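You operate a simulated robot arm through the tools that you are given. There is no shell and no other tool.

Carry out the task below with a simulated robot arm. There is one attempt and no reset: what you move stays moved.

TASK
Feed the base tray to its line and set its dial to 4.
Fine: open the clear guard marked BASE GLUE, hold the feed lever down, close the guard again; mains stay off.

It is judged by the outcome, as a careful person would: the job done as asked, and still so three seconds after it is handed in. It fails if anything else is knocked over, pushed out of place, dropped, spilled or broken.

THE ROBOT
A 7-joint arm with a two-finger gripper, fixed in place. Base frame: the origin is at the foot of the arm, x ahead of it, y to its left, z up. Units: m, degrees, N and s.
With the tool pointing down near the work surface it reaches from about 0.3 to 0.74 m from the base axis. Its first joint turns from -166.0 to 166.0 degrees. Payload 1.71 kg.
Tool frame: the origin (TCP) lies between the finger pads and is the grasp point; the fingertips stand 0.02 m ahead of it; z points along the fingers, y is the line along which they close. The gripper opens to 0.096 m. The gripper's body begins 0.113 m behind the TCP.
Orientation is that of the tool frame in the base frame, as [roll, pitch, yaw] about the fixed x, y, z axes, in that order (R = Rz(yaw) Ry(pitch) Rx(roll)). With the fingers straight down and closing along the base's y, the tool's x points along the base's -x, its y along +y and its z along -z.

THE INTERFACE
- The arm moves only by the tool send_rows. Its argument "motion" is a list that holds one entry, the list of rows, each a list of 6 numbers: the shift along the tool's x, y, z in units of 150 mm (1.0 is 150 mm), then the turn, a rotation vector about the tool's x, y, z in units of 180 degrees (1.0 is 180 degrees). In form: [[[tx, ty, tz, ax, ay, az], ...]]. A call has 1 to 20 rows; each row is the pose to reach, as a shift and turn from the pose commanded when the call began, along the tool's axes at that moment. "fingers" is the finger opening in m, from 0 to 0.096, set as the call begins (left out, the last holds). A call with a number of a shift or a turn outside -1 to 1 is refused whole. Each row takes 0.2 s and may step no farther than 0.05 m and 8.6 degrees from the row before; otherwise, or with a gripper value out of range, the whole call is refused. A pose out of reach is approached as far as the arm can. The call stops where the force on the tool passes 40 N (or 10 N more than at its start, if that is more) or the arm is blocked; 0.2 s more then pass. Each finger travels about 0.153 m/s and halts on what it meets, pressing with about 33 N; the grip force reading is that of the motor and also rises with nothing between the fingers. The clock runs only during rows and for 0.2 s after the last one: add rows that repeat a pose to give the fingers time. It gives the time, the measured TCP pose, the force on the tool (base axes), the opening and the grip force at its end, in the units of the frame above (readings bear some noise), with the torque about the TCP (base axes, N m) and any sound that the robot's microphone picked up.
- Cameras (640 x 400 px; columns grow to the right, rows downward): "scene" is fixed at [0.0547, -0.4835, 1.2465]; the picture's right is [0.90, -0.43, 0.00], its down [-0.17, -0.35, -0.92] and it looks along [0.40, 0.83, -0.38] (base axes); focal length 314 px, centre (320, 200). "wrist" rides on the gripper at [0.066, 0.014, -0.145] in the tool frame; the picture's right is [-0.21, 0.98, 0.00], its down [-0.88, -0.18, -0.45] and it looks along [-0.44, -0.09, 0.90] (tool axes); focal length 275 px, centre (320, 200).
- get_image(camera): a new picture of that camera. No time passes.
- slide_trunk(by): slides the trunk up (or, below 0, down) by that many m; the arm rides with it, the base frame stays. It gives what a move gives, with no picture.
- measure_at(camera, pixels): for up to 12 pixels [column, row] of the newest picture of that camera ("zoom" is the newest enlarged one), the place [x, y, z] in the base frame of the surface seen there, good to about 0.002 m, but the place of the scene camera against the robot may be out by one fixed shift of up to 0.018 m in any direction. No time passes.
- close_up(camera, box): a new picture of the part [left, top, right, bottom] of that camera's present view, enlarged. No time passes.
- hand_in(): hands the job in; it is judged then, once.

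Open the gripper and draw the arm clear of the work before you hand the job in, unless the task says otherwise.

The tools are called as a command line: name --argument value ..., lists and objects as JSON in quotes. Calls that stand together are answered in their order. send_rows: Moves the arm, as the interface text tells. Its arguments: {"type":"object","properties":{"motion":{"type":"array","items":{"type":"array","items":{"type":"array","items":{"type":"number"}}}},"fingers":{"type":"number"}},"required":["motion"]} The other tools are called the same way: slide_trunk (by) slides the trunk up or down; get_image (camera) takes a picture; measure_at (camera, pixels) gives the place of the surface under pixels of a picture; close_up (camera, box) takes an enlarged picture of a part of a camera's view; hand_in () hands the job in.

At the start:

```text
clock: 0.0
tcp_pos: [0.3873, 0.3603, 1.0565]
tcp_rot: [-180.0, -0.1, -179.9]
force: [0.1, -0.6, 0.5]
wrist_torque: [0.01, -0.01, 0.03]
finger_gap: 0.0958
grip_force: 0.1
trunk travel left (down, up): [-0.1, 0.286]
```

scene: 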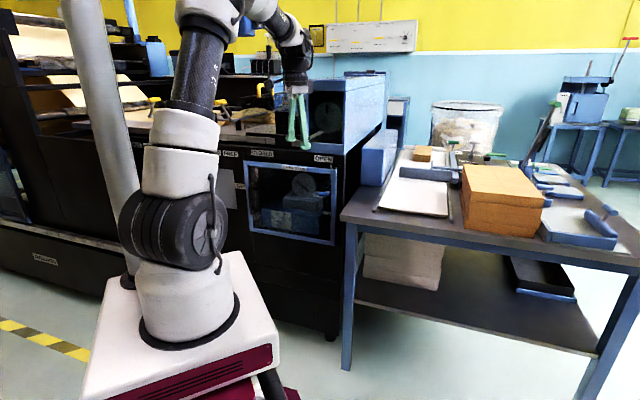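
wrist: 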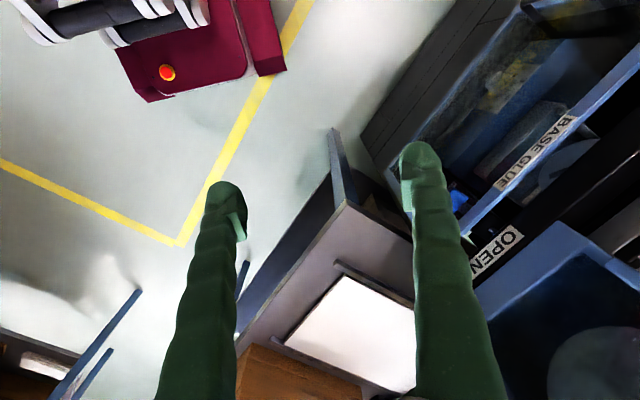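

The scene shows a clear blue-framed guard around (292,205) on the black machine, with labels PRESS/CLOSE/OPEN above it. I take enlarged pictures of it first.

close_up --camera "scene" --box '[210, 130, 360, 260]'

close_up --camera "scene" --box '[210, 40, 420, 170]'

close_up --camera "wrist" --box '[350, 0, 640, 300]'

```text
3.08 times, centred on (285, 195) of scene
```

zoom: 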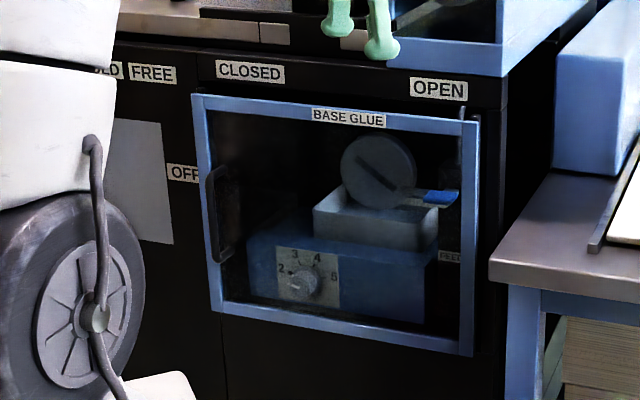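

```text
3.05 times, centred on (315, 105) of scene
```

zoom: 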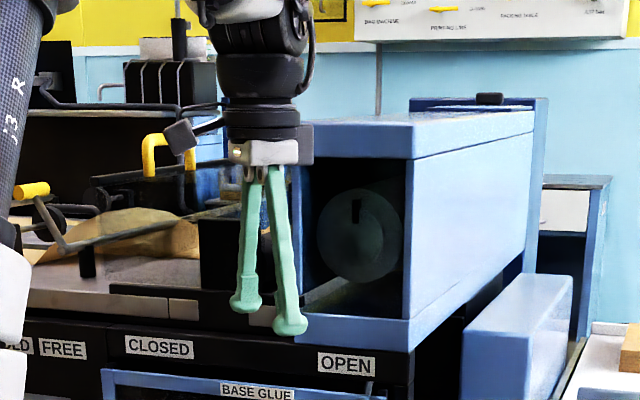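

```text
1.33 times, centred on (495, 150) of wrist
```

zoom: 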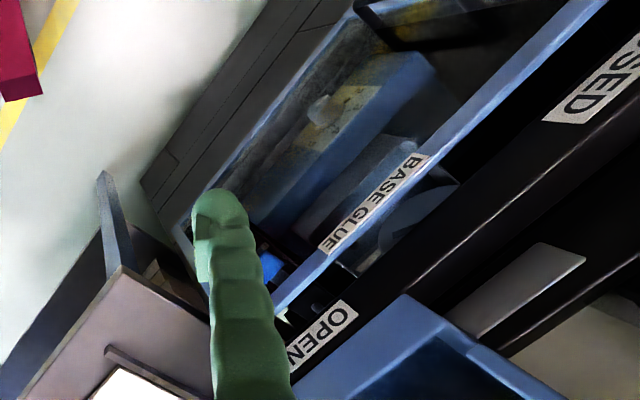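

The door has its handle at the left (zoom ~(215,215)), a blue feed lever, a dial and a tray inside. I zoom in further and measure key points.

close_up --camera "scene" --box '[265, 170, 325, 220]'

close_up --camera "scene" --box '[300, 150, 340, 200]'

close_up --camera "scene" --box '[205, 140, 275, 220]'

close_up --camera "scene" --box '[320, 0, 440, 75]'

close_up --camera "scene" --box '[0, 0, 200, 300]'

get_image --camera "scene"

```text
8.00 times, centred on (295, 195) of scene
```

zoom: 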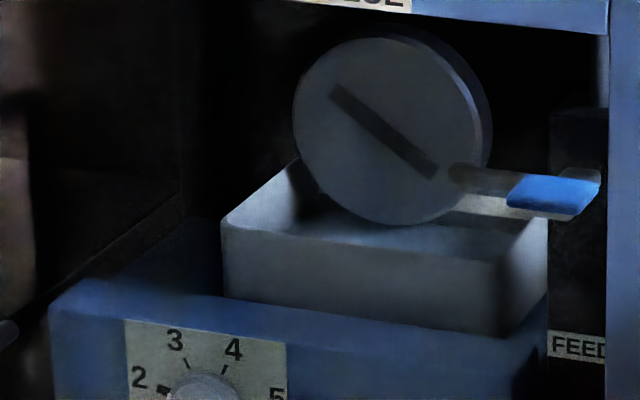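

```text
8.00 times, centred on (320, 175) of scene
```

zoom: 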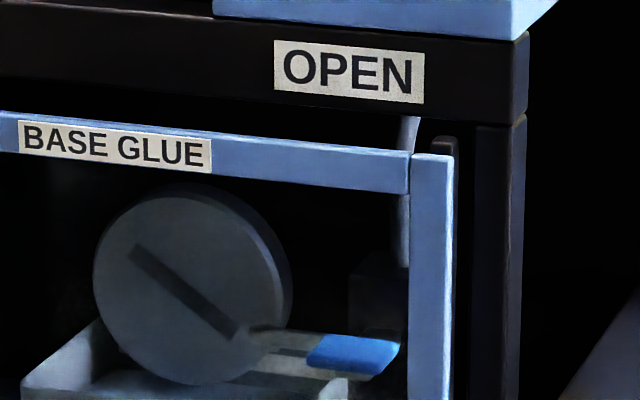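

```text
5.00 times, centred on (240, 180) of scene
```

zoom: 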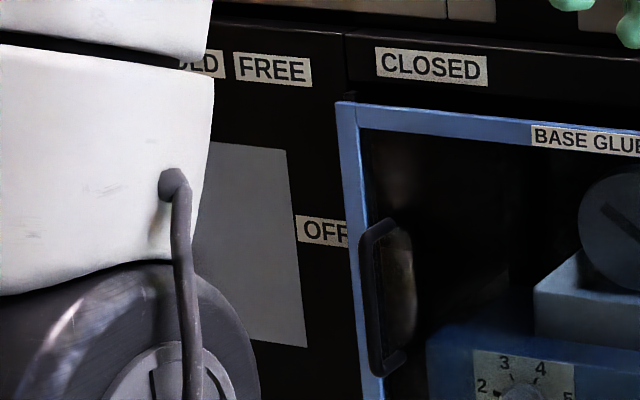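

```text
5.33 times, centred on (380, 38) of scene
```

zoom: 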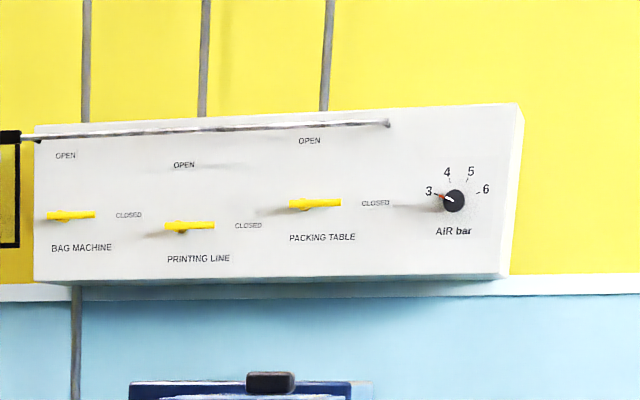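

```text
1.33 times, centred on (100, 150) of scene
```

zoom: 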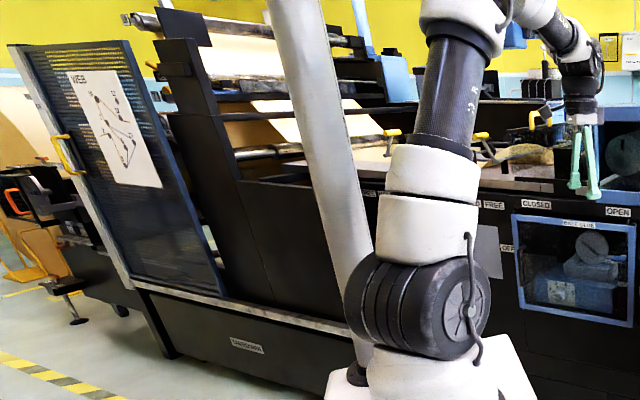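

```text
taken
```

scene: 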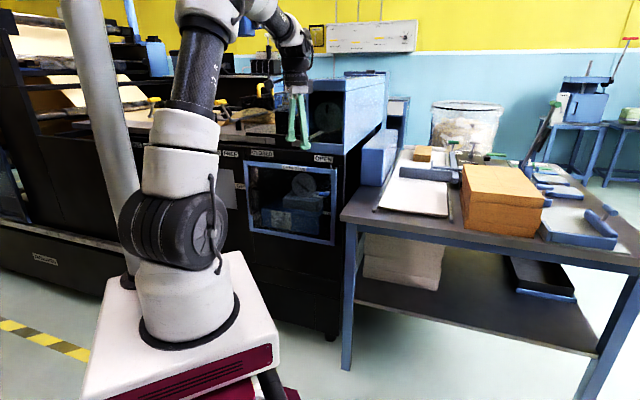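

I take the close-up of the guard again and measure frame corners, handle, lever, dial and tray in it.

close_up --camera "scene" --box '[240, 150, 340, 250]'

```text
4.00 times, centred on (290, 200) of scene
```

zoom: 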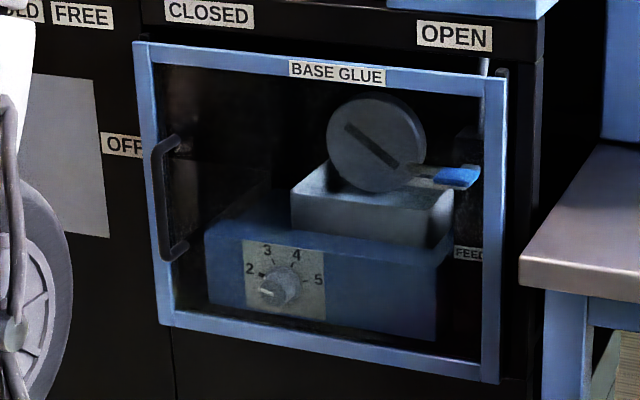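

measure_at --camera "zoom" --pixels '[[143, 52], [496, 85], [170, 318], [490, 370], [160, 160], [165, 200], [170, 250], [455, 176], [470, 180], [440, 172], [284, 285], [266, 291]]'

measure_at --camera "zoom" --pixels '[[250, 250], [320, 310], [300, 180], [300, 215], [425, 240], [450, 195], [400, 205], [375, 140], [230, 225], [440, 260], [230, 290], [350, 130]]'

measure_at --camera "zoom" --pixels '[[210, 12], [455, 35], [125, 145], [80, 150], [485, 90], [502, 90], [535, 100], [530, 270], [570, 250], [470, 253], [152, 280], [300, 345]]'

measure_at --camera "scene" --pixels '[[345, 215], [375, 160], [365, 185], [300, 130], [295, 265], [320, 300], [345, 360], [230, 190], [340, 110], [320, 70], [380, 100], [420, 200]]'

```text
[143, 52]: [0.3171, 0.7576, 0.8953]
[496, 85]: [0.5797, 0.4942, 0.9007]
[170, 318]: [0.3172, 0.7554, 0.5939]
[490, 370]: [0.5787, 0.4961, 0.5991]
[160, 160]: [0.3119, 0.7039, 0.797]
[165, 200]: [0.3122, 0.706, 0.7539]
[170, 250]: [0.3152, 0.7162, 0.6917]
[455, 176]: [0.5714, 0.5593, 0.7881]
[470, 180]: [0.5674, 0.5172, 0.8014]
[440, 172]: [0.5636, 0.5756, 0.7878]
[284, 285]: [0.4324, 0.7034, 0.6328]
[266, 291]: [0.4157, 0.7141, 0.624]
```

```text
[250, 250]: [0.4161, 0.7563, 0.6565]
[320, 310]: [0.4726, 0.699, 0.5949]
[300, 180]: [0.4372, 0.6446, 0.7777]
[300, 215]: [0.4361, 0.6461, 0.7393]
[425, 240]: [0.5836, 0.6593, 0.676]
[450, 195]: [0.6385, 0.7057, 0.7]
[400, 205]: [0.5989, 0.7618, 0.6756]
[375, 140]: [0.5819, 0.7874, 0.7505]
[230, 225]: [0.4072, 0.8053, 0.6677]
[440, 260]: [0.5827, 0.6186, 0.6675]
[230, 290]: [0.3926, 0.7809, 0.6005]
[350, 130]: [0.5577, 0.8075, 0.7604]
```

```text
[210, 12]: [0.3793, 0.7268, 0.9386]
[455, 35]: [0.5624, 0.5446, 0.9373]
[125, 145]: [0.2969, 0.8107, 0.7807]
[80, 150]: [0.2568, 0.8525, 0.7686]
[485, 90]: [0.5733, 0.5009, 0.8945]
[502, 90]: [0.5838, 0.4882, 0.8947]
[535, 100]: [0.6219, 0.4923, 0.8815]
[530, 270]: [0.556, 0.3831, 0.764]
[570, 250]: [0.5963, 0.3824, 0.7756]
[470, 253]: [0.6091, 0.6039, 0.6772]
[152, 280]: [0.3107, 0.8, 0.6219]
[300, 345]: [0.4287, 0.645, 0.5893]
```

```text
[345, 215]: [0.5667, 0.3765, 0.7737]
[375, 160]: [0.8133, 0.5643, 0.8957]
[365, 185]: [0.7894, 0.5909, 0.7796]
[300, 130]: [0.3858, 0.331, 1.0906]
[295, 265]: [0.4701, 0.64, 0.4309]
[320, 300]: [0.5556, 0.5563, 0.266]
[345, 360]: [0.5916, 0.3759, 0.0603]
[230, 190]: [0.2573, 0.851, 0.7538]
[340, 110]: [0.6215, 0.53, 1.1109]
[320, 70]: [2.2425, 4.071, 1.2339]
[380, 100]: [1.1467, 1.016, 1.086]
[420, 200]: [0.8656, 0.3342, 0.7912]
```

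The machine front is at 45°, with the door plane at x+y≈1.074, the handle near (0.312,0.704,0.75), and a probable hinge on the right. I test whether the wrist can be turned so that the camera ends up above the tool, by yawing 135° about the tool axis in free air.

send_rows --motion '[[[0, 0, 0, 0, 0, 0.046], [0, 0, 0, 0, 0, 0.092], [0, 0, 0, 0, 0, 0.138], [0, 0, 0, 0, 0, 0.184], [0, 0, 0, 0, 0, 0.23], [0, 0, 0, 0, 0, 0.276], [0, 0, 0, 0, 0, 0.322], [0, 0, 0, 0, 0, 0.368], [0, 0, 0, 0, 0, 0.414], [0, 0, 0, 0, 0, 0.46], [0, 0, 0, 0, 0, 0.506], [0, 0, 0, 0, 0, 0.552], [0, 0, 0, 0, 0, 0.598], [0, 0, 0, 0, 0, 0.644], [0, 0, 0, 0, 0, 0.69], [0, 0, 0, 0, 0, 0.72], [0, 0, 0, 0, 0, 0.75]]]'

get_image --camera "wrist"

get_image --camera "scene"

```text
clock: 3.6
tcp_pos: [0.3716, 0.3608, 1.0617]
tcp_rot: [179.4, -0.6, 45.0]
force: [0.0, -0.7, 0.0]
wrist_torque: [0.05, 0.02, -0.04]
finger_gap: 0.0957
grip_force: 0.0
trunk travel left (down, up): [-0.1, 0.286]
```

```text
taken
```

wrist: 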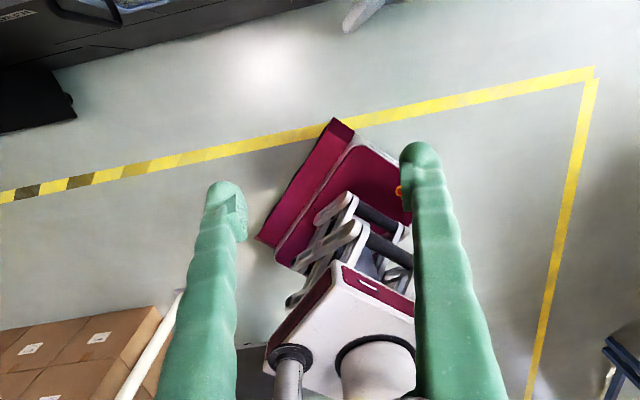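

```text
taken
```

scene: 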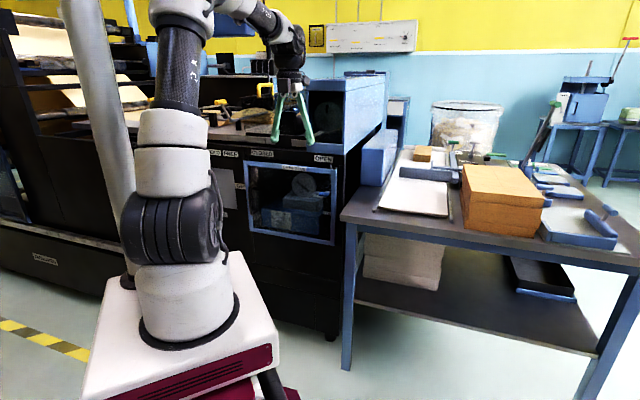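

The yaw reached 45° with a 16 mm position drift. Now I pitch the tool up 90° about its y axis so it points towards the machine.

send_rows --motion '[[[0, 0, 0, 0, 0.046, 0], [0, 0, 0, 0, 0.092, 0], [0, 0, 0, 0, 0.138, 0], [0, 0, 0, 0, 0.184, 0], [0, 0, 0, 0, 0.23, 0], [0, 0, 0, 0, 0.276, 0], [0, 0, 0, 0, 0.322, 0], [0, 0, 0, 0, 0.368, 0], [0, 0, 0, 0, 0.414, 0], [0, 0, 0, 0, 0.46, 0], [0, 0, 0, 0, 0.5, 0], [0, 0, 0, 0, 0.5, 0]]]'

get_image --camera "wrist"

get_image --camera "scene"

```text
clock: 6.2
tcp_pos: [0.4078, 0.3836, 1.0702]
tcp_rot: [45.6, -89.0, 179.6]
force: [-0.5, 0.3, -0.1]
wrist_torque: [0.01, 0.02, -0.06]
finger_gap: 0.096
grip_force: 0.1
out of reach, approached as far as the arm can: row 6, 7, 9, 10, 11, 12
trunk travel left (down, up): [-0.1, 0.286]
```

```text
taken
```

wrist: 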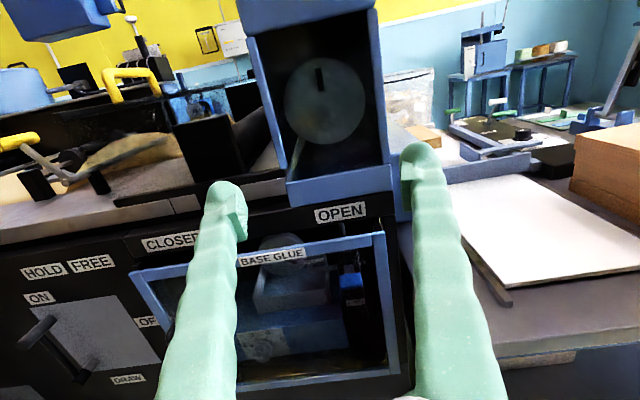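

```text
taken
```

scene: 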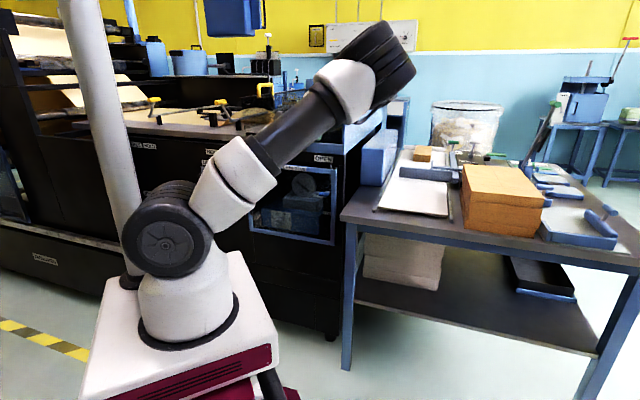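

The tool now points at the machine with the camera above, and the wrist view shows the guard, OPEN label and mains lever at far left. The elbow swung to scene (370,60), so I measure where it sits, along with other obstacles.

measure_at --camera "scene" --pixels '[[370, 60], [400, 70], [340, 100], [290, 130], [230, 170], [165, 245], [400, 150], [350, 212], [385, 150], [372, 185], [380, 150], [440, 220]]'

close_up --camera "wrist" --box '[0, 200, 220, 400]'

close_up --camera "wrist" --box '[120, 200, 420, 400]'

measure_at --camera "wrist" --pixels '[[140, 275], [378, 240], [380, 365], [390, 368], [30, 340], [70, 370], [165, 243], [340, 213], [300, 320], [350, 282], [145, 320], [470, 290]]'

```text
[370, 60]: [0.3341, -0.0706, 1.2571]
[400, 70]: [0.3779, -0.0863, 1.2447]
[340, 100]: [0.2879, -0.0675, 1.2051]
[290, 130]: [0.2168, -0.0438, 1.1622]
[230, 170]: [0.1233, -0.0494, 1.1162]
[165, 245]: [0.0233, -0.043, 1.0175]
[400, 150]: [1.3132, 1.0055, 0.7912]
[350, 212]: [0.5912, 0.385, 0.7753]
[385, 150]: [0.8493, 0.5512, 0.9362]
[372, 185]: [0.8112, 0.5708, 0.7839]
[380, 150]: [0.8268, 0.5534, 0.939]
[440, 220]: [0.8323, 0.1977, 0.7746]
```

```text
2.00 times, centred on (110, 300) of wrist
```

zoom: 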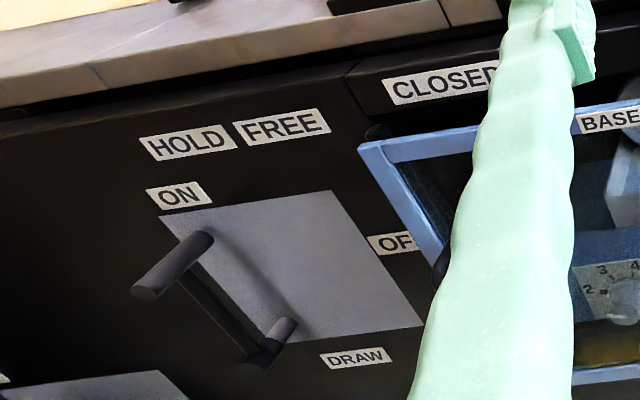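

```text
2.00 times, centred on (270, 300) of wrist
```

zoom: 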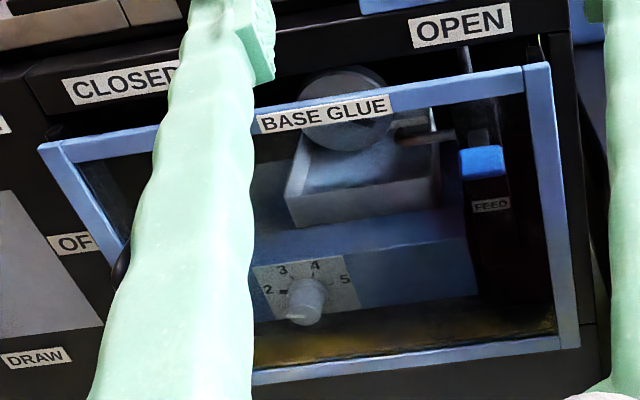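

```text
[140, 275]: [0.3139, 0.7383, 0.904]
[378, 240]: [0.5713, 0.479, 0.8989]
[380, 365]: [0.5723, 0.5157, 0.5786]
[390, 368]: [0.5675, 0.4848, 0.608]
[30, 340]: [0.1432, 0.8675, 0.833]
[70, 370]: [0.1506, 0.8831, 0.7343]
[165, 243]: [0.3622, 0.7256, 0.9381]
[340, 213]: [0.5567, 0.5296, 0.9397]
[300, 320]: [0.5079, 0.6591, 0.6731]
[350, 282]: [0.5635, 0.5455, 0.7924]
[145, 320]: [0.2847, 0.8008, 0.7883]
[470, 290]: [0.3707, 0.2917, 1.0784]
```

The wrist camera puts the door plane near x+y=1.05, lever paddle at (0.564,0.546,0.792). I move left and down in two steps, keeping the fingertips 8 cm short of the handle.

send_rows --motion '[[[-0.15, -0.18, 0.1, 0, 0, 0], [-0.3, -0.36, 0.2, 0, 0, 0], [-0.45, -0.54, 0.3, 0, 0, 0], [-0.6, -0.72, 0.4, 0, 0, 0], [-0.75, -0.9, 0.4, 0, 0, 0], [-0.75, -0.9, 0.4, 0, 0, 0]]]'

get_image --camera "wrist"

get_image --camera "scene"

```text
clock: 7.6
tcp_pos: [0.429, 0.394, 0.9927]
tcp_rot: [46.1, -89.3, 179.2]
force: [0.5, -0.6, 0.3]
wrist_torque: [0.0, 0.02, 0.0]
finger_gap: 0.096
grip_force: 0.0
out of reach, approached as far as the arm can: row 1, 2, 3, 4, 5, 6
trunk travel left (down, up): [-0.1, 0.286]
```

```text
taken
```

wrist: 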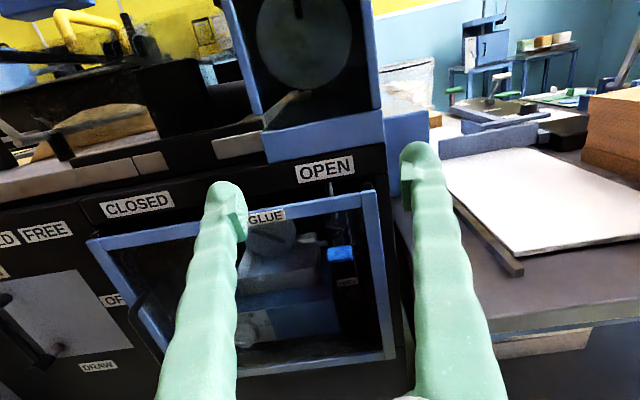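

```text
taken
```

scene: 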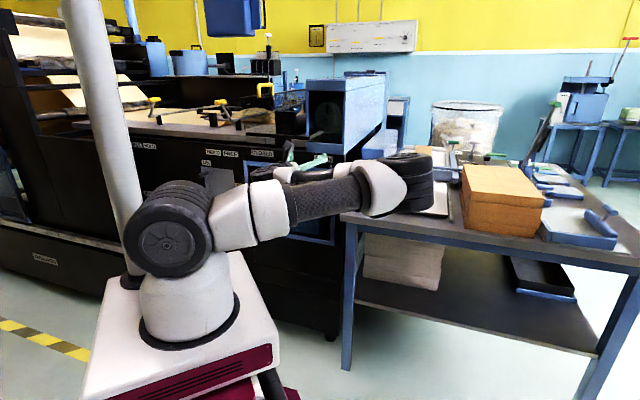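

The arm got stuck against joint limits here: TCP hardly moved left and the elbow swung low to scene (400,190). I check how close the elbow is to the bench before backing out.

measure_at --camera "scene" --pixels '[[400, 190], [425, 185], [380, 195], [330, 205], [395, 155], [285, 175], [310, 163], [405, 205], [260, 215], [265, 175], [420, 160], [350, 175]]'

close_up --camera "scene" --box '[220, 120, 460, 260]'

```text
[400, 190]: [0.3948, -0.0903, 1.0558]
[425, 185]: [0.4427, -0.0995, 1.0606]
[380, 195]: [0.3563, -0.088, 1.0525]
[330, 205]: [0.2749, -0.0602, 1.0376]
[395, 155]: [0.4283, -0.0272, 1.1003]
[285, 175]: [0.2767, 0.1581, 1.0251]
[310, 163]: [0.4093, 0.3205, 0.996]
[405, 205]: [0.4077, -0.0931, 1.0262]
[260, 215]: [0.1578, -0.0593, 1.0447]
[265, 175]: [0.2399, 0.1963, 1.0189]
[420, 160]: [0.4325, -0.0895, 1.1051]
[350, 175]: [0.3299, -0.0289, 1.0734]
```

```text
2.67 times, centred on (340, 190) of scene
```

zoom: 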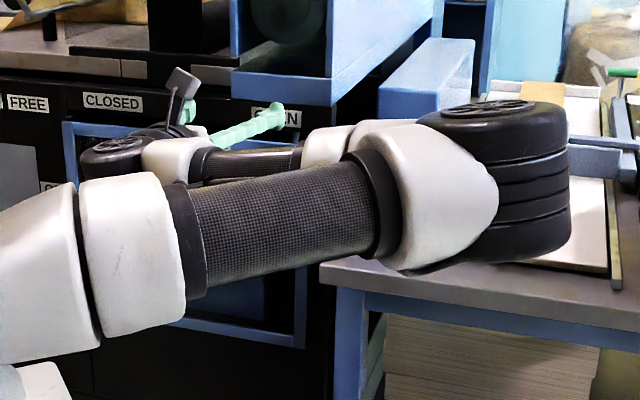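

The elbow is at z≈1.05, well clear of the bench. This wrist-flipped posture is limited, so I reverse my path to the starting posture and use the natural one instead.

send_rows --motion '[[[0.15, 0.18, 0, 0, 0, 0], [0.3, 0.36, -0.1, 0, 0, 0], [0.45, 0.54, -0.2, 0, 0, 0], [0.6, 0.72, -0.3, 0, 0, 0], [0.75, 0.9, -0.4, 0, 0, 0], [0.75, 0.9, -0.4, 0, 0, 0]]]'

get_image --camera "scene"

```text
clock: 9.0
tcp_pos: [0.4856, 0.258, 1.1127]
tcp_rot: [43.9, -89.1, -178.8]
force: [0.4, -0.6, -0.3]
wrist_torque: [-0.01, 0.01, 0.04]
finger_gap: 0.096
grip_force: 0.1
trunk travel left (down, up): [-0.1, 0.286]
```

```text
taken
```

scene: 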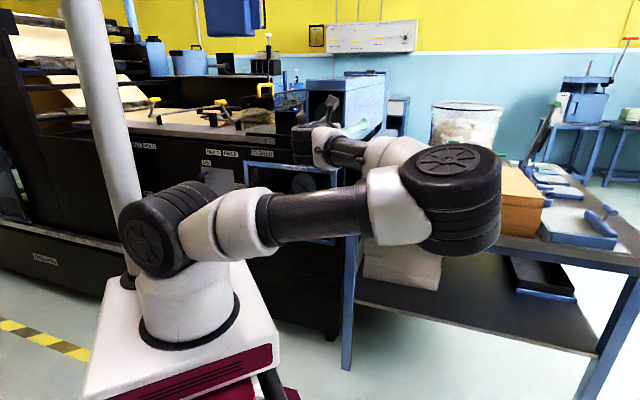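

The arm moved freely here; the commanded pose follows the actual one. I roll the tool back by 90° about its own axis here (camera towards left) to unwind the last joint.

send_rows --motion '[[[0, 0, 0, 0, 0, -0.046], [0, 0, 0, 0, 0, -0.092], [0, 0, 0, 0, 0, -0.138], [0, 0, 0, 0, 0, -0.184], [0, 0, 0, 0, 0, -0.23], [0, 0, 0, 0, 0, -0.276], [0, 0, 0, 0, 0, -0.322], [0, 0, 0, 0, 0, -0.368], [0, 0, 0, 0, 0, -0.414], [0, 0, 0, 0, 0, -0.46], [0, 0, 0, 0, 0, -0.5], [0, 0, 0, 0, 0, -0.5]]]'

get_image --camera "scene"

get_image --camera "wrist"

```text
clock: 11.6
tcp_pos: [0.4826, 0.258, 1.1115]
tcp_rot: [89.5, 0.8, 135.0]
force: [0.8, 0.3, -0.3]
wrist_torque: [-0.01, 0.01, -0.02]
finger_gap: 0.0961
grip_force: 0.2
trunk travel left (down, up): [-0.1, 0.286]
```

```text
taken
```

scene: 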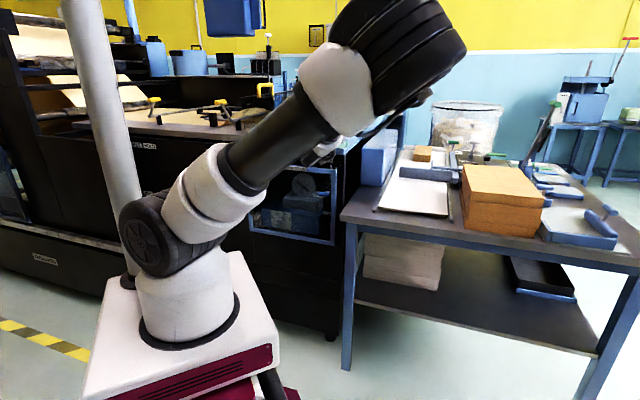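

```text
taken
```

wrist: 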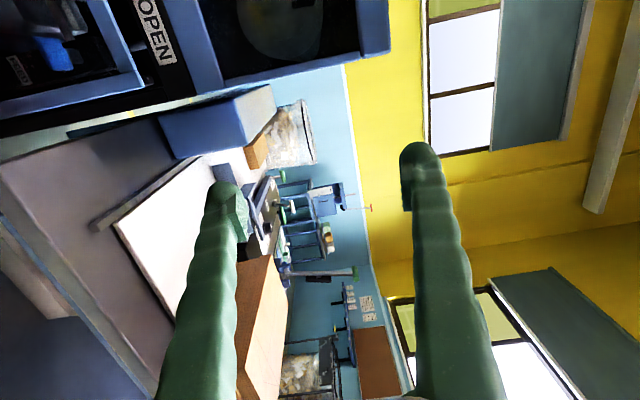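

The elbow is rising; I continue the roll another 90° to bring the camera below the tool (natural posture).

send_rows --motion '[[[0, 0, 0, 0, 0, -0.046], [0, 0, 0, 0, 0, -0.092], [0, 0, 0, 0, 0, -0.138], [0, 0, 0, 0, 0, -0.184], [0, 0, 0, 0, 0, -0.23], [0, 0, 0, 0, 0, -0.276], [0, 0, 0, 0, 0, -0.322], [0, 0, 0, 0, 0, -0.368], [0, 0, 0, 0, 0, -0.414], [0, 0, 0, 0, 0, -0.46], [0, 0, 0, 0, 0, -0.5], [0, 0, 0, 0, 0, -0.5]]]'

get_image --camera "scene"

get_image --camera "wrist"

```text
clock: 14.2
tcp_pos: [0.4834, 0.2592, 1.1128]
tcp_rot: [-54.0, 89.2, -8.9]
force: [0.3, 0.7, -0.2]
wrist_torque: [0.0, 0.01, -0.02]
finger_gap: 0.0962
grip_force: 0.0
trunk travel left (down, up): [-0.1, 0.286]
```

```text
taken
```

scene: 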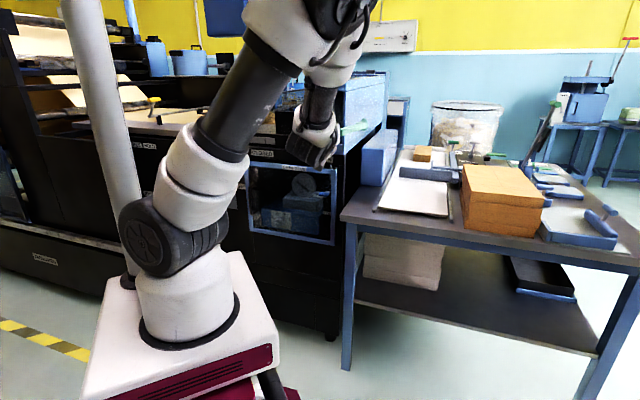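

```text
taken
```

wrist: 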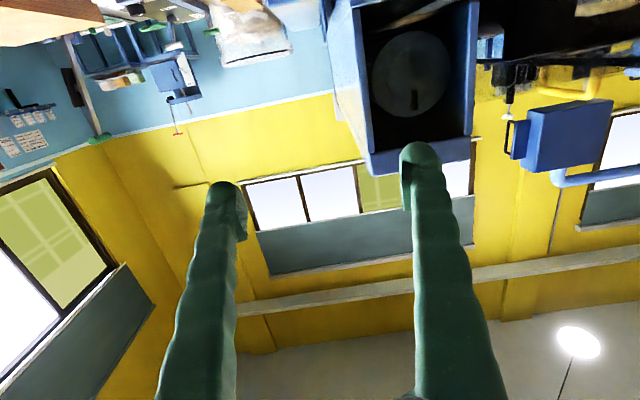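

Now in the natural posture (tool x down, y left). I move left and down in steps towards the front of the handle.

send_rows --motion '[[[0.1, 0.2, 0, 0, 0, 0], [0.2, 0.4, 0, 0, 0, 0], [0.3, 0.6, 0, 0, 0, 0], [0.4, 0.8, 0, 0, 0, 0], [0.5, 1.0, 0, 0, 0, 0], [0.5, 1.0, 0, 0, 0, 0]]]'

send_rows --motion '[[[0.1, 0.2, 0, 0, 0, 0], [0.2, 0.4, 0, 0, 0, 0], [0.3, 0.6, 0, 0, 0, 0], [0.4, 0.8, 0, 0, 0, 0], [0.5, 1.0, 0, 0, 0, 0], [0.5, 1.0, 0, 0, 0, 0]]]'

get_image --camera "scene"

get_image --camera "wrist"

```text
clock: 15.6
tcp_pos: [0.41, 0.3866, 1.0418]
tcp_rot: [-45.0, 89.2, 0.1]
force: [-0.6, -0.6, 0.0]
wrist_torque: [-0.03, 0.05, -0.02]
finger_gap: 0.0963
grip_force: 0.1
out of reach, approached as far as the arm can: row 1, 2, 3, 4, 5, 6
trunk travel left (down, up): [-0.1, 0.286]
```

```text
clock: 17.0
tcp_pos: [0.4128, 0.3866, 1.0093]
tcp_rot: [-44.1, 89.2, 1.0]
force: [0.1, -0.7, -0.7]
wrist_torque: [-0.04, 0.01, 0.01]
finger_gap: 0.096
grip_force: 0.1
out of reach, approached as far as the arm can: row 1, 2, 3, 4, 5, 6
trunk travel left (down, up): [-0.1, 0.286]
```

```text
taken
```

scene: 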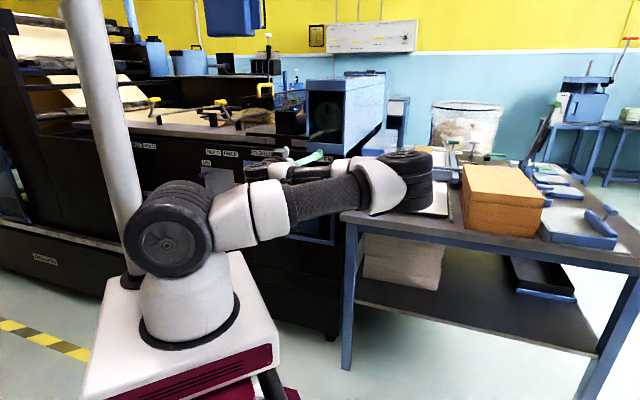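

```text
taken
```

wrist: 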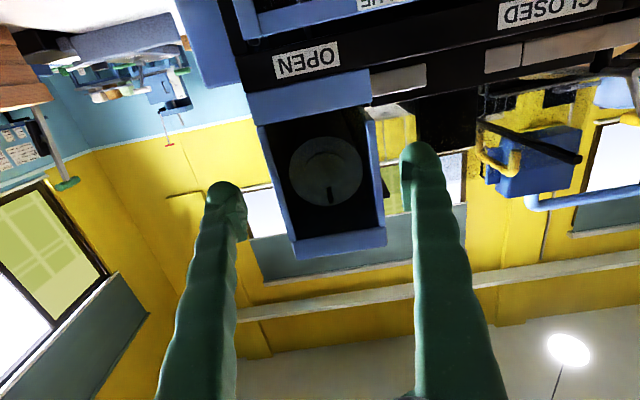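

The arm folds to its minimum wrist distance when passing here. I back up to the right and above, then pitch the tool downwards, to travel left with the wrist further out.

send_rows --motion '[[[-0.15, -0.18, 0, 0, 0, 0], [-0.3, -0.36, 0, 0, 0, 0], [-0.45, -0.54, 0, 0, 0, 0], [-0.6, -0.72, 0, 0, 0, 0], [-0.75, -0.9, 0, 0, 0, 0], [-0.75, -0.9, 0, 0, 0, 0]]]'

send_rows --motion '[[[0, 0, 0, 0, 0.046, 0], [0, 0, 0, 0, 0.092, 0], [0, 0, 0, 0, 0.138, 0], [0, 0, 0, 0, 0.184, 0], [0, 0, 0, 0, 0.23, 0], [0, 0, 0, 0, 0.276, 0], [0, 0, 0, 0, 0.322, 0], [0, 0, 0, 0, 0.368, 0], [0, 0, 0, 0, 0.4, 0], [0, 0, 0, 0, 0.4, 0]]]'

get_image --camera "scene"

```text
clock: 18.4
tcp_pos: [0.5051, 0.293, 1.1182]
tcp_rot: [-47.7, 89.2, -2.6]
force: [0.1, -0.9, 0.4]
wrist_torque: [0.03, 0.02, 0.02]
finger_gap: 0.0961
grip_force: 0.1
trunk travel left (down, up): [-0.1, 0.286]
```

```text
clock: 20.6
tcp_pos: [0.501, 0.2946, 1.1175]
tcp_rot: [-179.4, 18.5, -134.8]
force: [-0.1, -0.3, -0.5]
wrist_torque: [0.01, 0.04, 0.01]
finger_gap: 0.0961
grip_force: 0.0
trunk travel left (down, up): [-0.1, 0.286]
```

```text
taken
```

scene: 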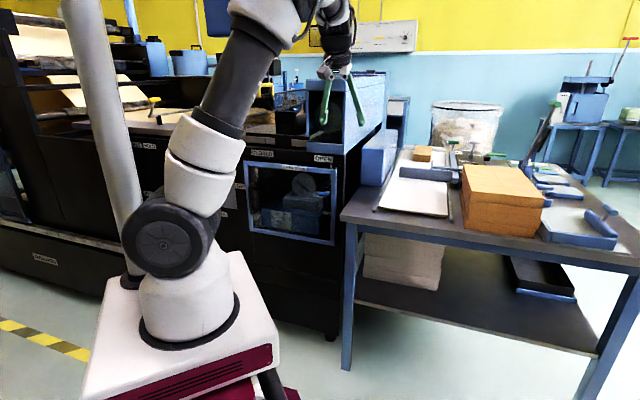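

Tool is 18° off vertical with the elbow up. Now I travel left along the machine front at z≈1.1.

send_rows --motion '[[[0, 0.25, 0, 0, 0, 0], [0, 0.5, 0, 0, 0, 0], [0, 0.75, 0, 0, 0, 0], [0, 1.0, 0, 0, 0, 0], [0, 1.0, 0, 0, 0, 0]]]'

send_rows --motion '[[[0, 0.25, 0, 0, 0, 0], [0, 0.5, 0, 0, 0, 0], [0, 0.75, 0, 0, 0, 0], [0, 1.0, 0, 0, 0, 0], [0, 1.0, 0, 0, 0, 0]]]'

get_image --camera "scene"

get_image --camera "wrist"

```text
clock: 21.8
tcp_pos: [0.4579, 0.3398, 1.1181]
tcp_rot: [-179.5, 18.6, -134.8]
force: [1.0, -0.7, -1.6]
wrist_torque: [-0.04, 0.03, 0.02]
finger_gap: 0.0961
grip_force: 0.0
out of reach, approached as far as the arm can: row 2, 3, 4, 5
trunk travel left (down, up): [-0.1, 0.286]
```

```text
clock: 23.0
tcp_pos: [0.4592, 0.3397, 1.1188]
tcp_rot: [-179.4, 18.6, -134.9]
force: [-0.6, -0.7, -0.4]
wrist_torque: [-0.02, 0.03, 0.02]
finger_gap: 0.0963
grip_force: 0.0
out of reach, approached as far as the arm can: row 1, 2, 3, 4, 5
trunk travel left (down, up): [-0.1, 0.286]
```

```text
taken
```

scene: 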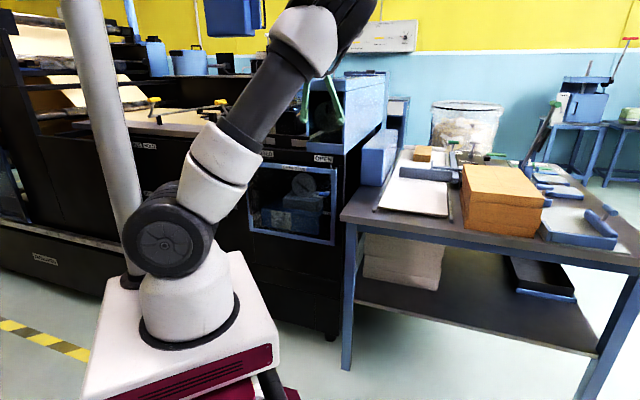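

```text
taken
```

wrist: 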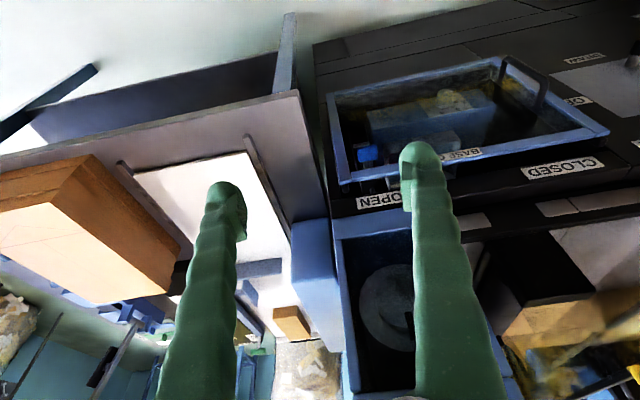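

The elbow has drifted to the right side (scene (320,30)), which blocks leftward motion. I will re-align: straighten the tool to vertical, then bring the hand to azimuth 0 in front of the arm and later swing left with the first joint.

send_rows --motion '[[[0, 0, 0, 0, 0.04, 0], [0, 0, 0, 0, 0.08, 0], [0, 0, 0, 0, 0.103, 0]]]'

send_rows --motion '[[[0.14, -0.245, 0, 0, 0, 0.03], [0.28, -0.49, 0, 0, 0, 0.06], [0.42, -0.735, 0, 0, 0, 0.09], [0.56, -0.98, 0, 0, 0, 0.125], [0.56, -0.98, 0, 0, 0, 0.125]]]'

get_image --camera "scene"

```text
clock: 23.8
tcp_pos: [0.4942, 0.2119, 1.1545]
tcp_rot: [-179.9, 0.1, -135.2]
force: [1.3, -2.8, 0.0]
wrist_torque: [0.35, 0.15, 0.02]
finger_gap: 0.0962
grip_force: 0.1
out of reach, approached as far as the arm can: row 1, 2, 3
trunk travel left (down, up): [-0.1, 0.286]
```

```text
clock: 25.0
tcp_pos: [0.5332, 0.0537, 1.1562]
tcp_rot: [-179.4, 0.1, -157.5]
force: [-0.1, 0.5, 0.2]
wrist_torque: [0.0, -0.01, 0.01]
finger_gap: 0.0961
grip_force: 0.1
trunk travel left (down, up): [-0.1, 0.286]
```

```text
taken
```

scene: 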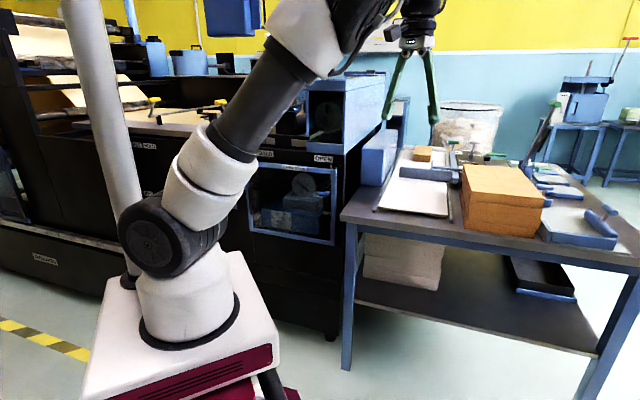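

Now at (0.53,0.05). I finish aligning to azimuth 0 while extending a little to x≈0.6.

send_rows --motion '[[[-0.1, -0.17, 0, 0, 0, 0.042], [-0.2, -0.34, 0, 0, 0, 0.084], [-0.293, -0.511, 0, 0, 0, 0.125], [-0.293, -0.511, 0, 0, 0, 0.125]]]'

get_image --camera "scene"

```text
clock: 26.0
tcp_pos: [0.6029, 0.0017, 1.1582]
tcp_rot: [-179.4, 0.3, 179.8]
force: [-0.9, 0.1, 0.6]
wrist_torque: [0.0, 0.04, -0.01]
finger_gap: 0.0959
grip_force: 0.0
trunk travel left (down, up): [-0.1, 0.286]
```

```text
taken
```

scene: 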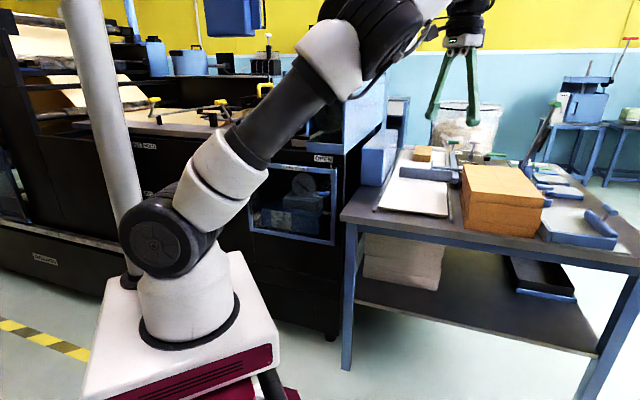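

The arm is now in a clean planar posture at azimuth 0. I swing left by arcs of 14° with tool yaw following, so mainly the first joint turns.

send_rows --motion '[[[0.0075, 0.2454, 0, 0, 0, -0.01944], [0.03, 0.49, 0, 0, 0, -0.0389], [0.0673, 0.7326, 0, 0, 0, -0.0583], [0.119, 0.973, 0, 0, 0, -0.0778]]]'

send_rows --motion '[[[0.0075, 0.2454, 0, 0, 0, -0.01944], [0.03, 0.49, 0, 0, 0, -0.0389], [0.0673, 0.7326, 0, 0, 0, -0.0583], [0.119, 0.973, 0, 0, 0, -0.0778]]]'

get_image --camera "scene"

```text
clock: 27.0
tcp_pos: [0.5782, 0.1455, 1.1516]
tcp_rot: [-179.6, 0.3, -166.0]
force: [0.8, 0.4, -0.5]
wrist_torque: [-0.02, -0.05, 0.0]
finger_gap: 0.096
grip_force: 0.0
out of reach, approached as far as the arm can: row 4
trunk travel left (down, up): [-0.1, 0.286]
```

```text
clock: 28.0
tcp_pos: [0.4972, 0.2164, 1.1426]
tcp_rot: [-179.4, 0.1, -151.8]
force: [0.1, -1.0, 0.1]
wrist_torque: [-0.05, 0.02, 0.0]
finger_gap: 0.0961
grip_force: 0.0
out of reach, approached as far as the arm can: row 1, 2, 3, 4
trunk travel left (down, up): [-0.1, 0.286]
```

```text
taken
```

scene: 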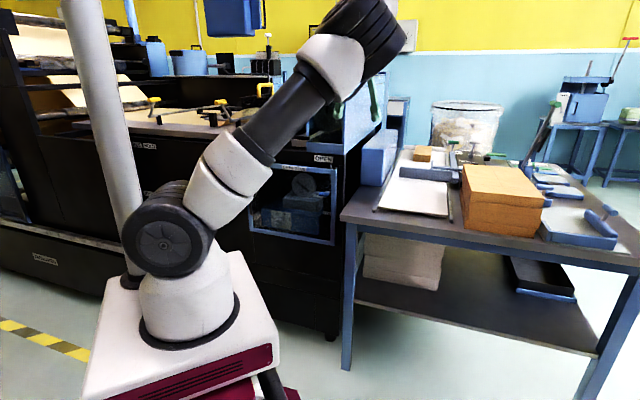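

It behaves as if the last joint is at its end when the tool's x points towards the robot; the comfortable middle is x pointing outward. I rotate +180° about the tool axis here, then redo the swing.

send_rows --motion '[[[0, 0, 0, 0, 0, 0.046], [0, 0, 0, 0, 0, 0.092], [0, 0, 0, 0, 0, 0.138], [0, 0, 0, 0, 0, 0.184], [0, 0, 0, 0, 0, 0.23], [0, 0, 0, 0, 0, 0.276], [0, 0, 0, 0, 0, 0.322], [0, 0, 0, 0, 0, 0.368], [0, 0, 0, 0, 0, 0.414], [0, 0, 0, 0, 0, 0.46], [0, 0, 0, 0, 0, 0.5]]]'

send_rows --motion '[[[0, 0, 0, 0, 0, 0.046], [0, 0, 0, 0, 0, 0.092], [0, 0, 0, 0, 0, 0.138], [0, 0, 0, 0, 0, 0.184], [0, 0, 0, 0, 0, 0.23], [0, 0, 0, 0, 0, 0.276], [0, 0, 0, 0, 0, 0.322], [0, 0, 0, 0, 0, 0.368], [0, 0, 0, 0, 0, 0.414], [0, 0, 0, 0, 0, 0.46], [0, 0, 0, 0, 0, 0.5]]]'

get_image --camera "scene"

```text
clock: 30.4
tcp_pos: [0.5004, 0.2136, 1.1447]
tcp_rot: [179.9, 0.6, 117.9]
force: [-0.3, -1.3, -0.7]
wrist_torque: [-0.03, 0.0, 0.0]
finger_gap: 0.0961
grip_force: 0.0
trunk travel left (down, up): [-0.1, 0.286]
```

```text
clock: 32.8
tcp_pos: [0.4661, 0.115, 1.141]
tcp_rot: [-179.6, -1.1, 29.2]
force: [-1.0, -0.1, -0.5]
wrist_torque: [0.01, -0.01, -0.01]
finger_gap: 0.0959
grip_force: 0.1
out of reach, approached as far as the arm can: row 8, 9, 10, 11
trunk travel left (down, up): [-0.1, 0.286]
```

```text
taken
```

scene: 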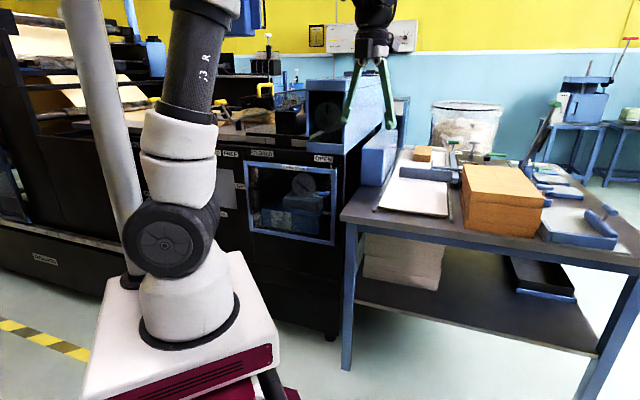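

The upper arm is now nearly upright again ("J3 R" is visible as at start). I move left towards (0.40,0.36,1.10) with yaw 45° in two halves.

send_rows --motion '[[[0.068, -0.273, 0.044, 0, 0, -0.015], [0.135, -0.547, 0.089, 0, 0, -0.03], [0.203, -0.82, 0.133, 0, 0, -0.0445], [0.203, -0.82, 0.133, 0, 0, -0.0445]]]'

send_rows --motion '[[[0.068, -0.273, 0.044, 0, 0, -0.015], [0.135, -0.547, 0.089, 0, 0, -0.03], [0.203, -0.82, 0.133, 0, 0, -0.0445], [0.203, -0.82, 0.133, 0, 0, -0.0445]]]'

get_image --camera "scene"

```text
clock: 33.8
tcp_pos: [0.4103, 0.1614, 1.1253]
tcp_rot: [179.6, -0.3, 36.2]
force: [0.8, 1.1, -0.2]
wrist_torque: [-0.02, -0.03, -0.02]
finger_gap: 0.0959
grip_force: 0.0
out of reach, approached as far as the arm can: row 1, 2, 3, 4
trunk travel left (down, up): [-0.1, 0.286]
```

```text
clock: 34.8
tcp_pos: [0.3432, 0.2178, 1.1104]
tcp_rot: [179.6, -0.2, 44.3]
force: [-0.4, 0.5, -0.2]
wrist_torque: [0.01, -0.01, -0.02]
finger_gap: 0.0961
grip_force: 0.0
out of reach, approached as far as the arm can: row 1, 2, 3, 4
trunk travel left (down, up): [-0.1, 0.286]
```

```text
taken
```

scene: 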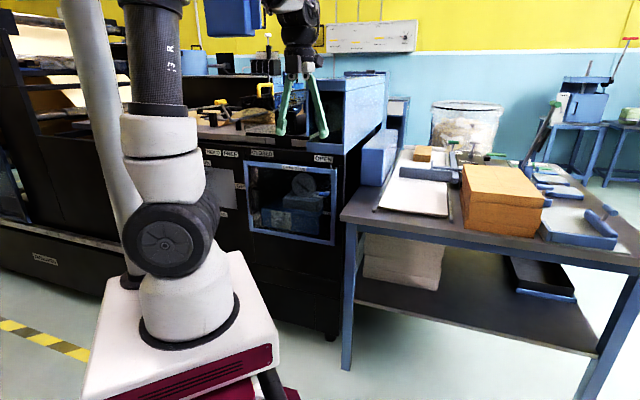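

The hand is stuck again and the shoulder disc hasn't turned. I take a closer look at the arm's shoulder and elbow to understand which joint is blocking.

close_up --camera "scene" --box '[40, 0, 340, 300]'

measure_at --camera "scene" --pixels '[[165, 245], [160, 160], [155, 80], [150, 20], [180, 300], [300, 20], [300, 45], [115, 150], [165, 355], [135, 225], [205, 225], [170, 0]]'

get_image --camera "wrist"

```text
1.33 times, centred on (190, 150) of scene
```

zoom: 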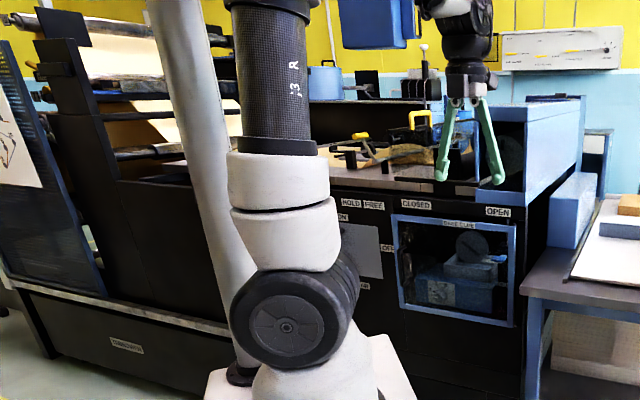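

```text
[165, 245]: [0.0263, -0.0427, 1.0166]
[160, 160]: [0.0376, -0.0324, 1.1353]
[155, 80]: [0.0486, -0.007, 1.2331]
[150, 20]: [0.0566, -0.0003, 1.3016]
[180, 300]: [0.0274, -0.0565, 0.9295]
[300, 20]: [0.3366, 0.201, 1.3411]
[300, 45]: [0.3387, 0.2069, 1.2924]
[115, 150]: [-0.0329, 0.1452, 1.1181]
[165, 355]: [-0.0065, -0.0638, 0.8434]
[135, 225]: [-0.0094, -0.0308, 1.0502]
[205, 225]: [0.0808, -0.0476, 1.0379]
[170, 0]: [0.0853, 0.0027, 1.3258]
```

```text
taken
```

wrist: 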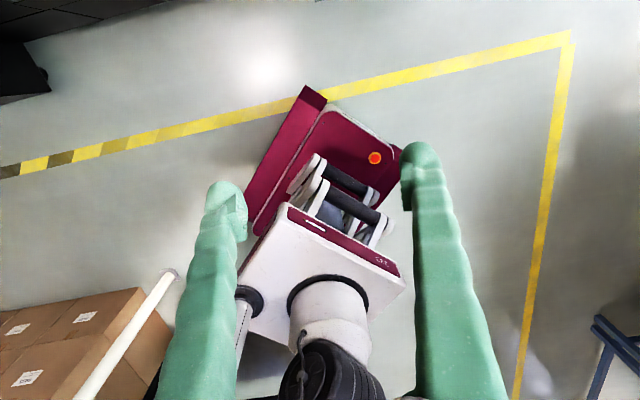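

I test whether the first joint moves freely to the right: a pure 14° swing about the base axis.

send_rows --motion '[[[-0.06, 0.22, 0, 0, 0, 0.026], [-0.13, 0.425, 0, 0, 0, 0.052], [-0.215, 0.625, 0, 0, 0, 0.0778], [-0.215, 0.625, 0, 0, 0, 0.0778]]]'

get_image --camera "scene"

```text
clock: 35.8
tcp_pos: [0.3881, 0.1284, 1.1145]
tcp_rot: [179.4, -0.4, 29.9]
force: [0.3, 0.2, 0.1]
wrist_torque: [0.01, 0.01, 0.01]
finger_gap: 0.0957
grip_force: 0.1
trunk travel left (down, up): [-0.1, 0.286]
```

```text
taken
```

scene: 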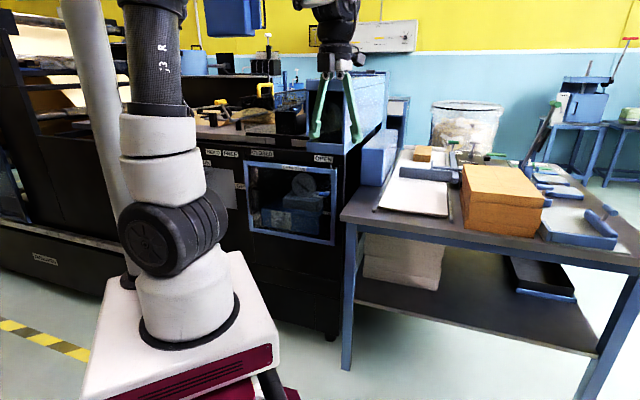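

The disc turned freely to the right, so the first joint had drifted to its +166° end (it started near 43°) with the elbow compensating. Yawing clockwise had driven it up, so I yaw counter-clockwise here, back to the starting yaw, to unwind it.

send_rows --motion '[[[0, 0, 0, 0, 0, -0.046], [0, 0, 0, 0, 0, -0.092], [0, 0, 0, 0, 0, -0.138], [0, 0, 0, 0, 0, -0.184], [0, 0, 0, 0, 0, -0.23], [0, 0, 0, 0, 0, -0.276], [0, 0, 0, 0, 0, -0.322], [0, 0, 0, 0, 0, -0.368], [0, 0, 0, 0, 0, -0.414], [0, 0, 0, 0, 0, -0.46], [0, 0, 0, 0, 0, -0.506], [0, 0, 0, 0, 0, -0.552], [0, 0, 0, 0, 0, -0.598], [0, 0, 0, 0, 0, -0.644], [0, 0, 0, 0, 0, -0.69], [0, 0, 0, 0, 0, -0.736], [0, 0, 0, 0, 0, -0.782], [0, 0, 0, 0, 0, -0.828]]]'

get_image --camera "scene"

```text
clock: 36.5
tcp_pos: [0.3911, 0.1402, 1.1169]
tcp_rot: [178.9, 0.2, 50.7]
force: [0.4, 0.6, 0.2]
wrist_torque: [-0.15, -0.01, 0.0]
finger_gap: 0.0961
grip_force: 0.0
trunk travel left (down, up): [-0.1, 0.286]
stopped in row 3: the arm was blocked; the commanded pose is now the measured one
```

```text
taken
```

scene: 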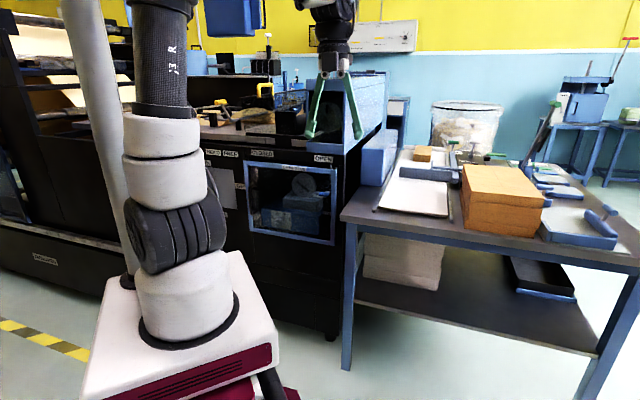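

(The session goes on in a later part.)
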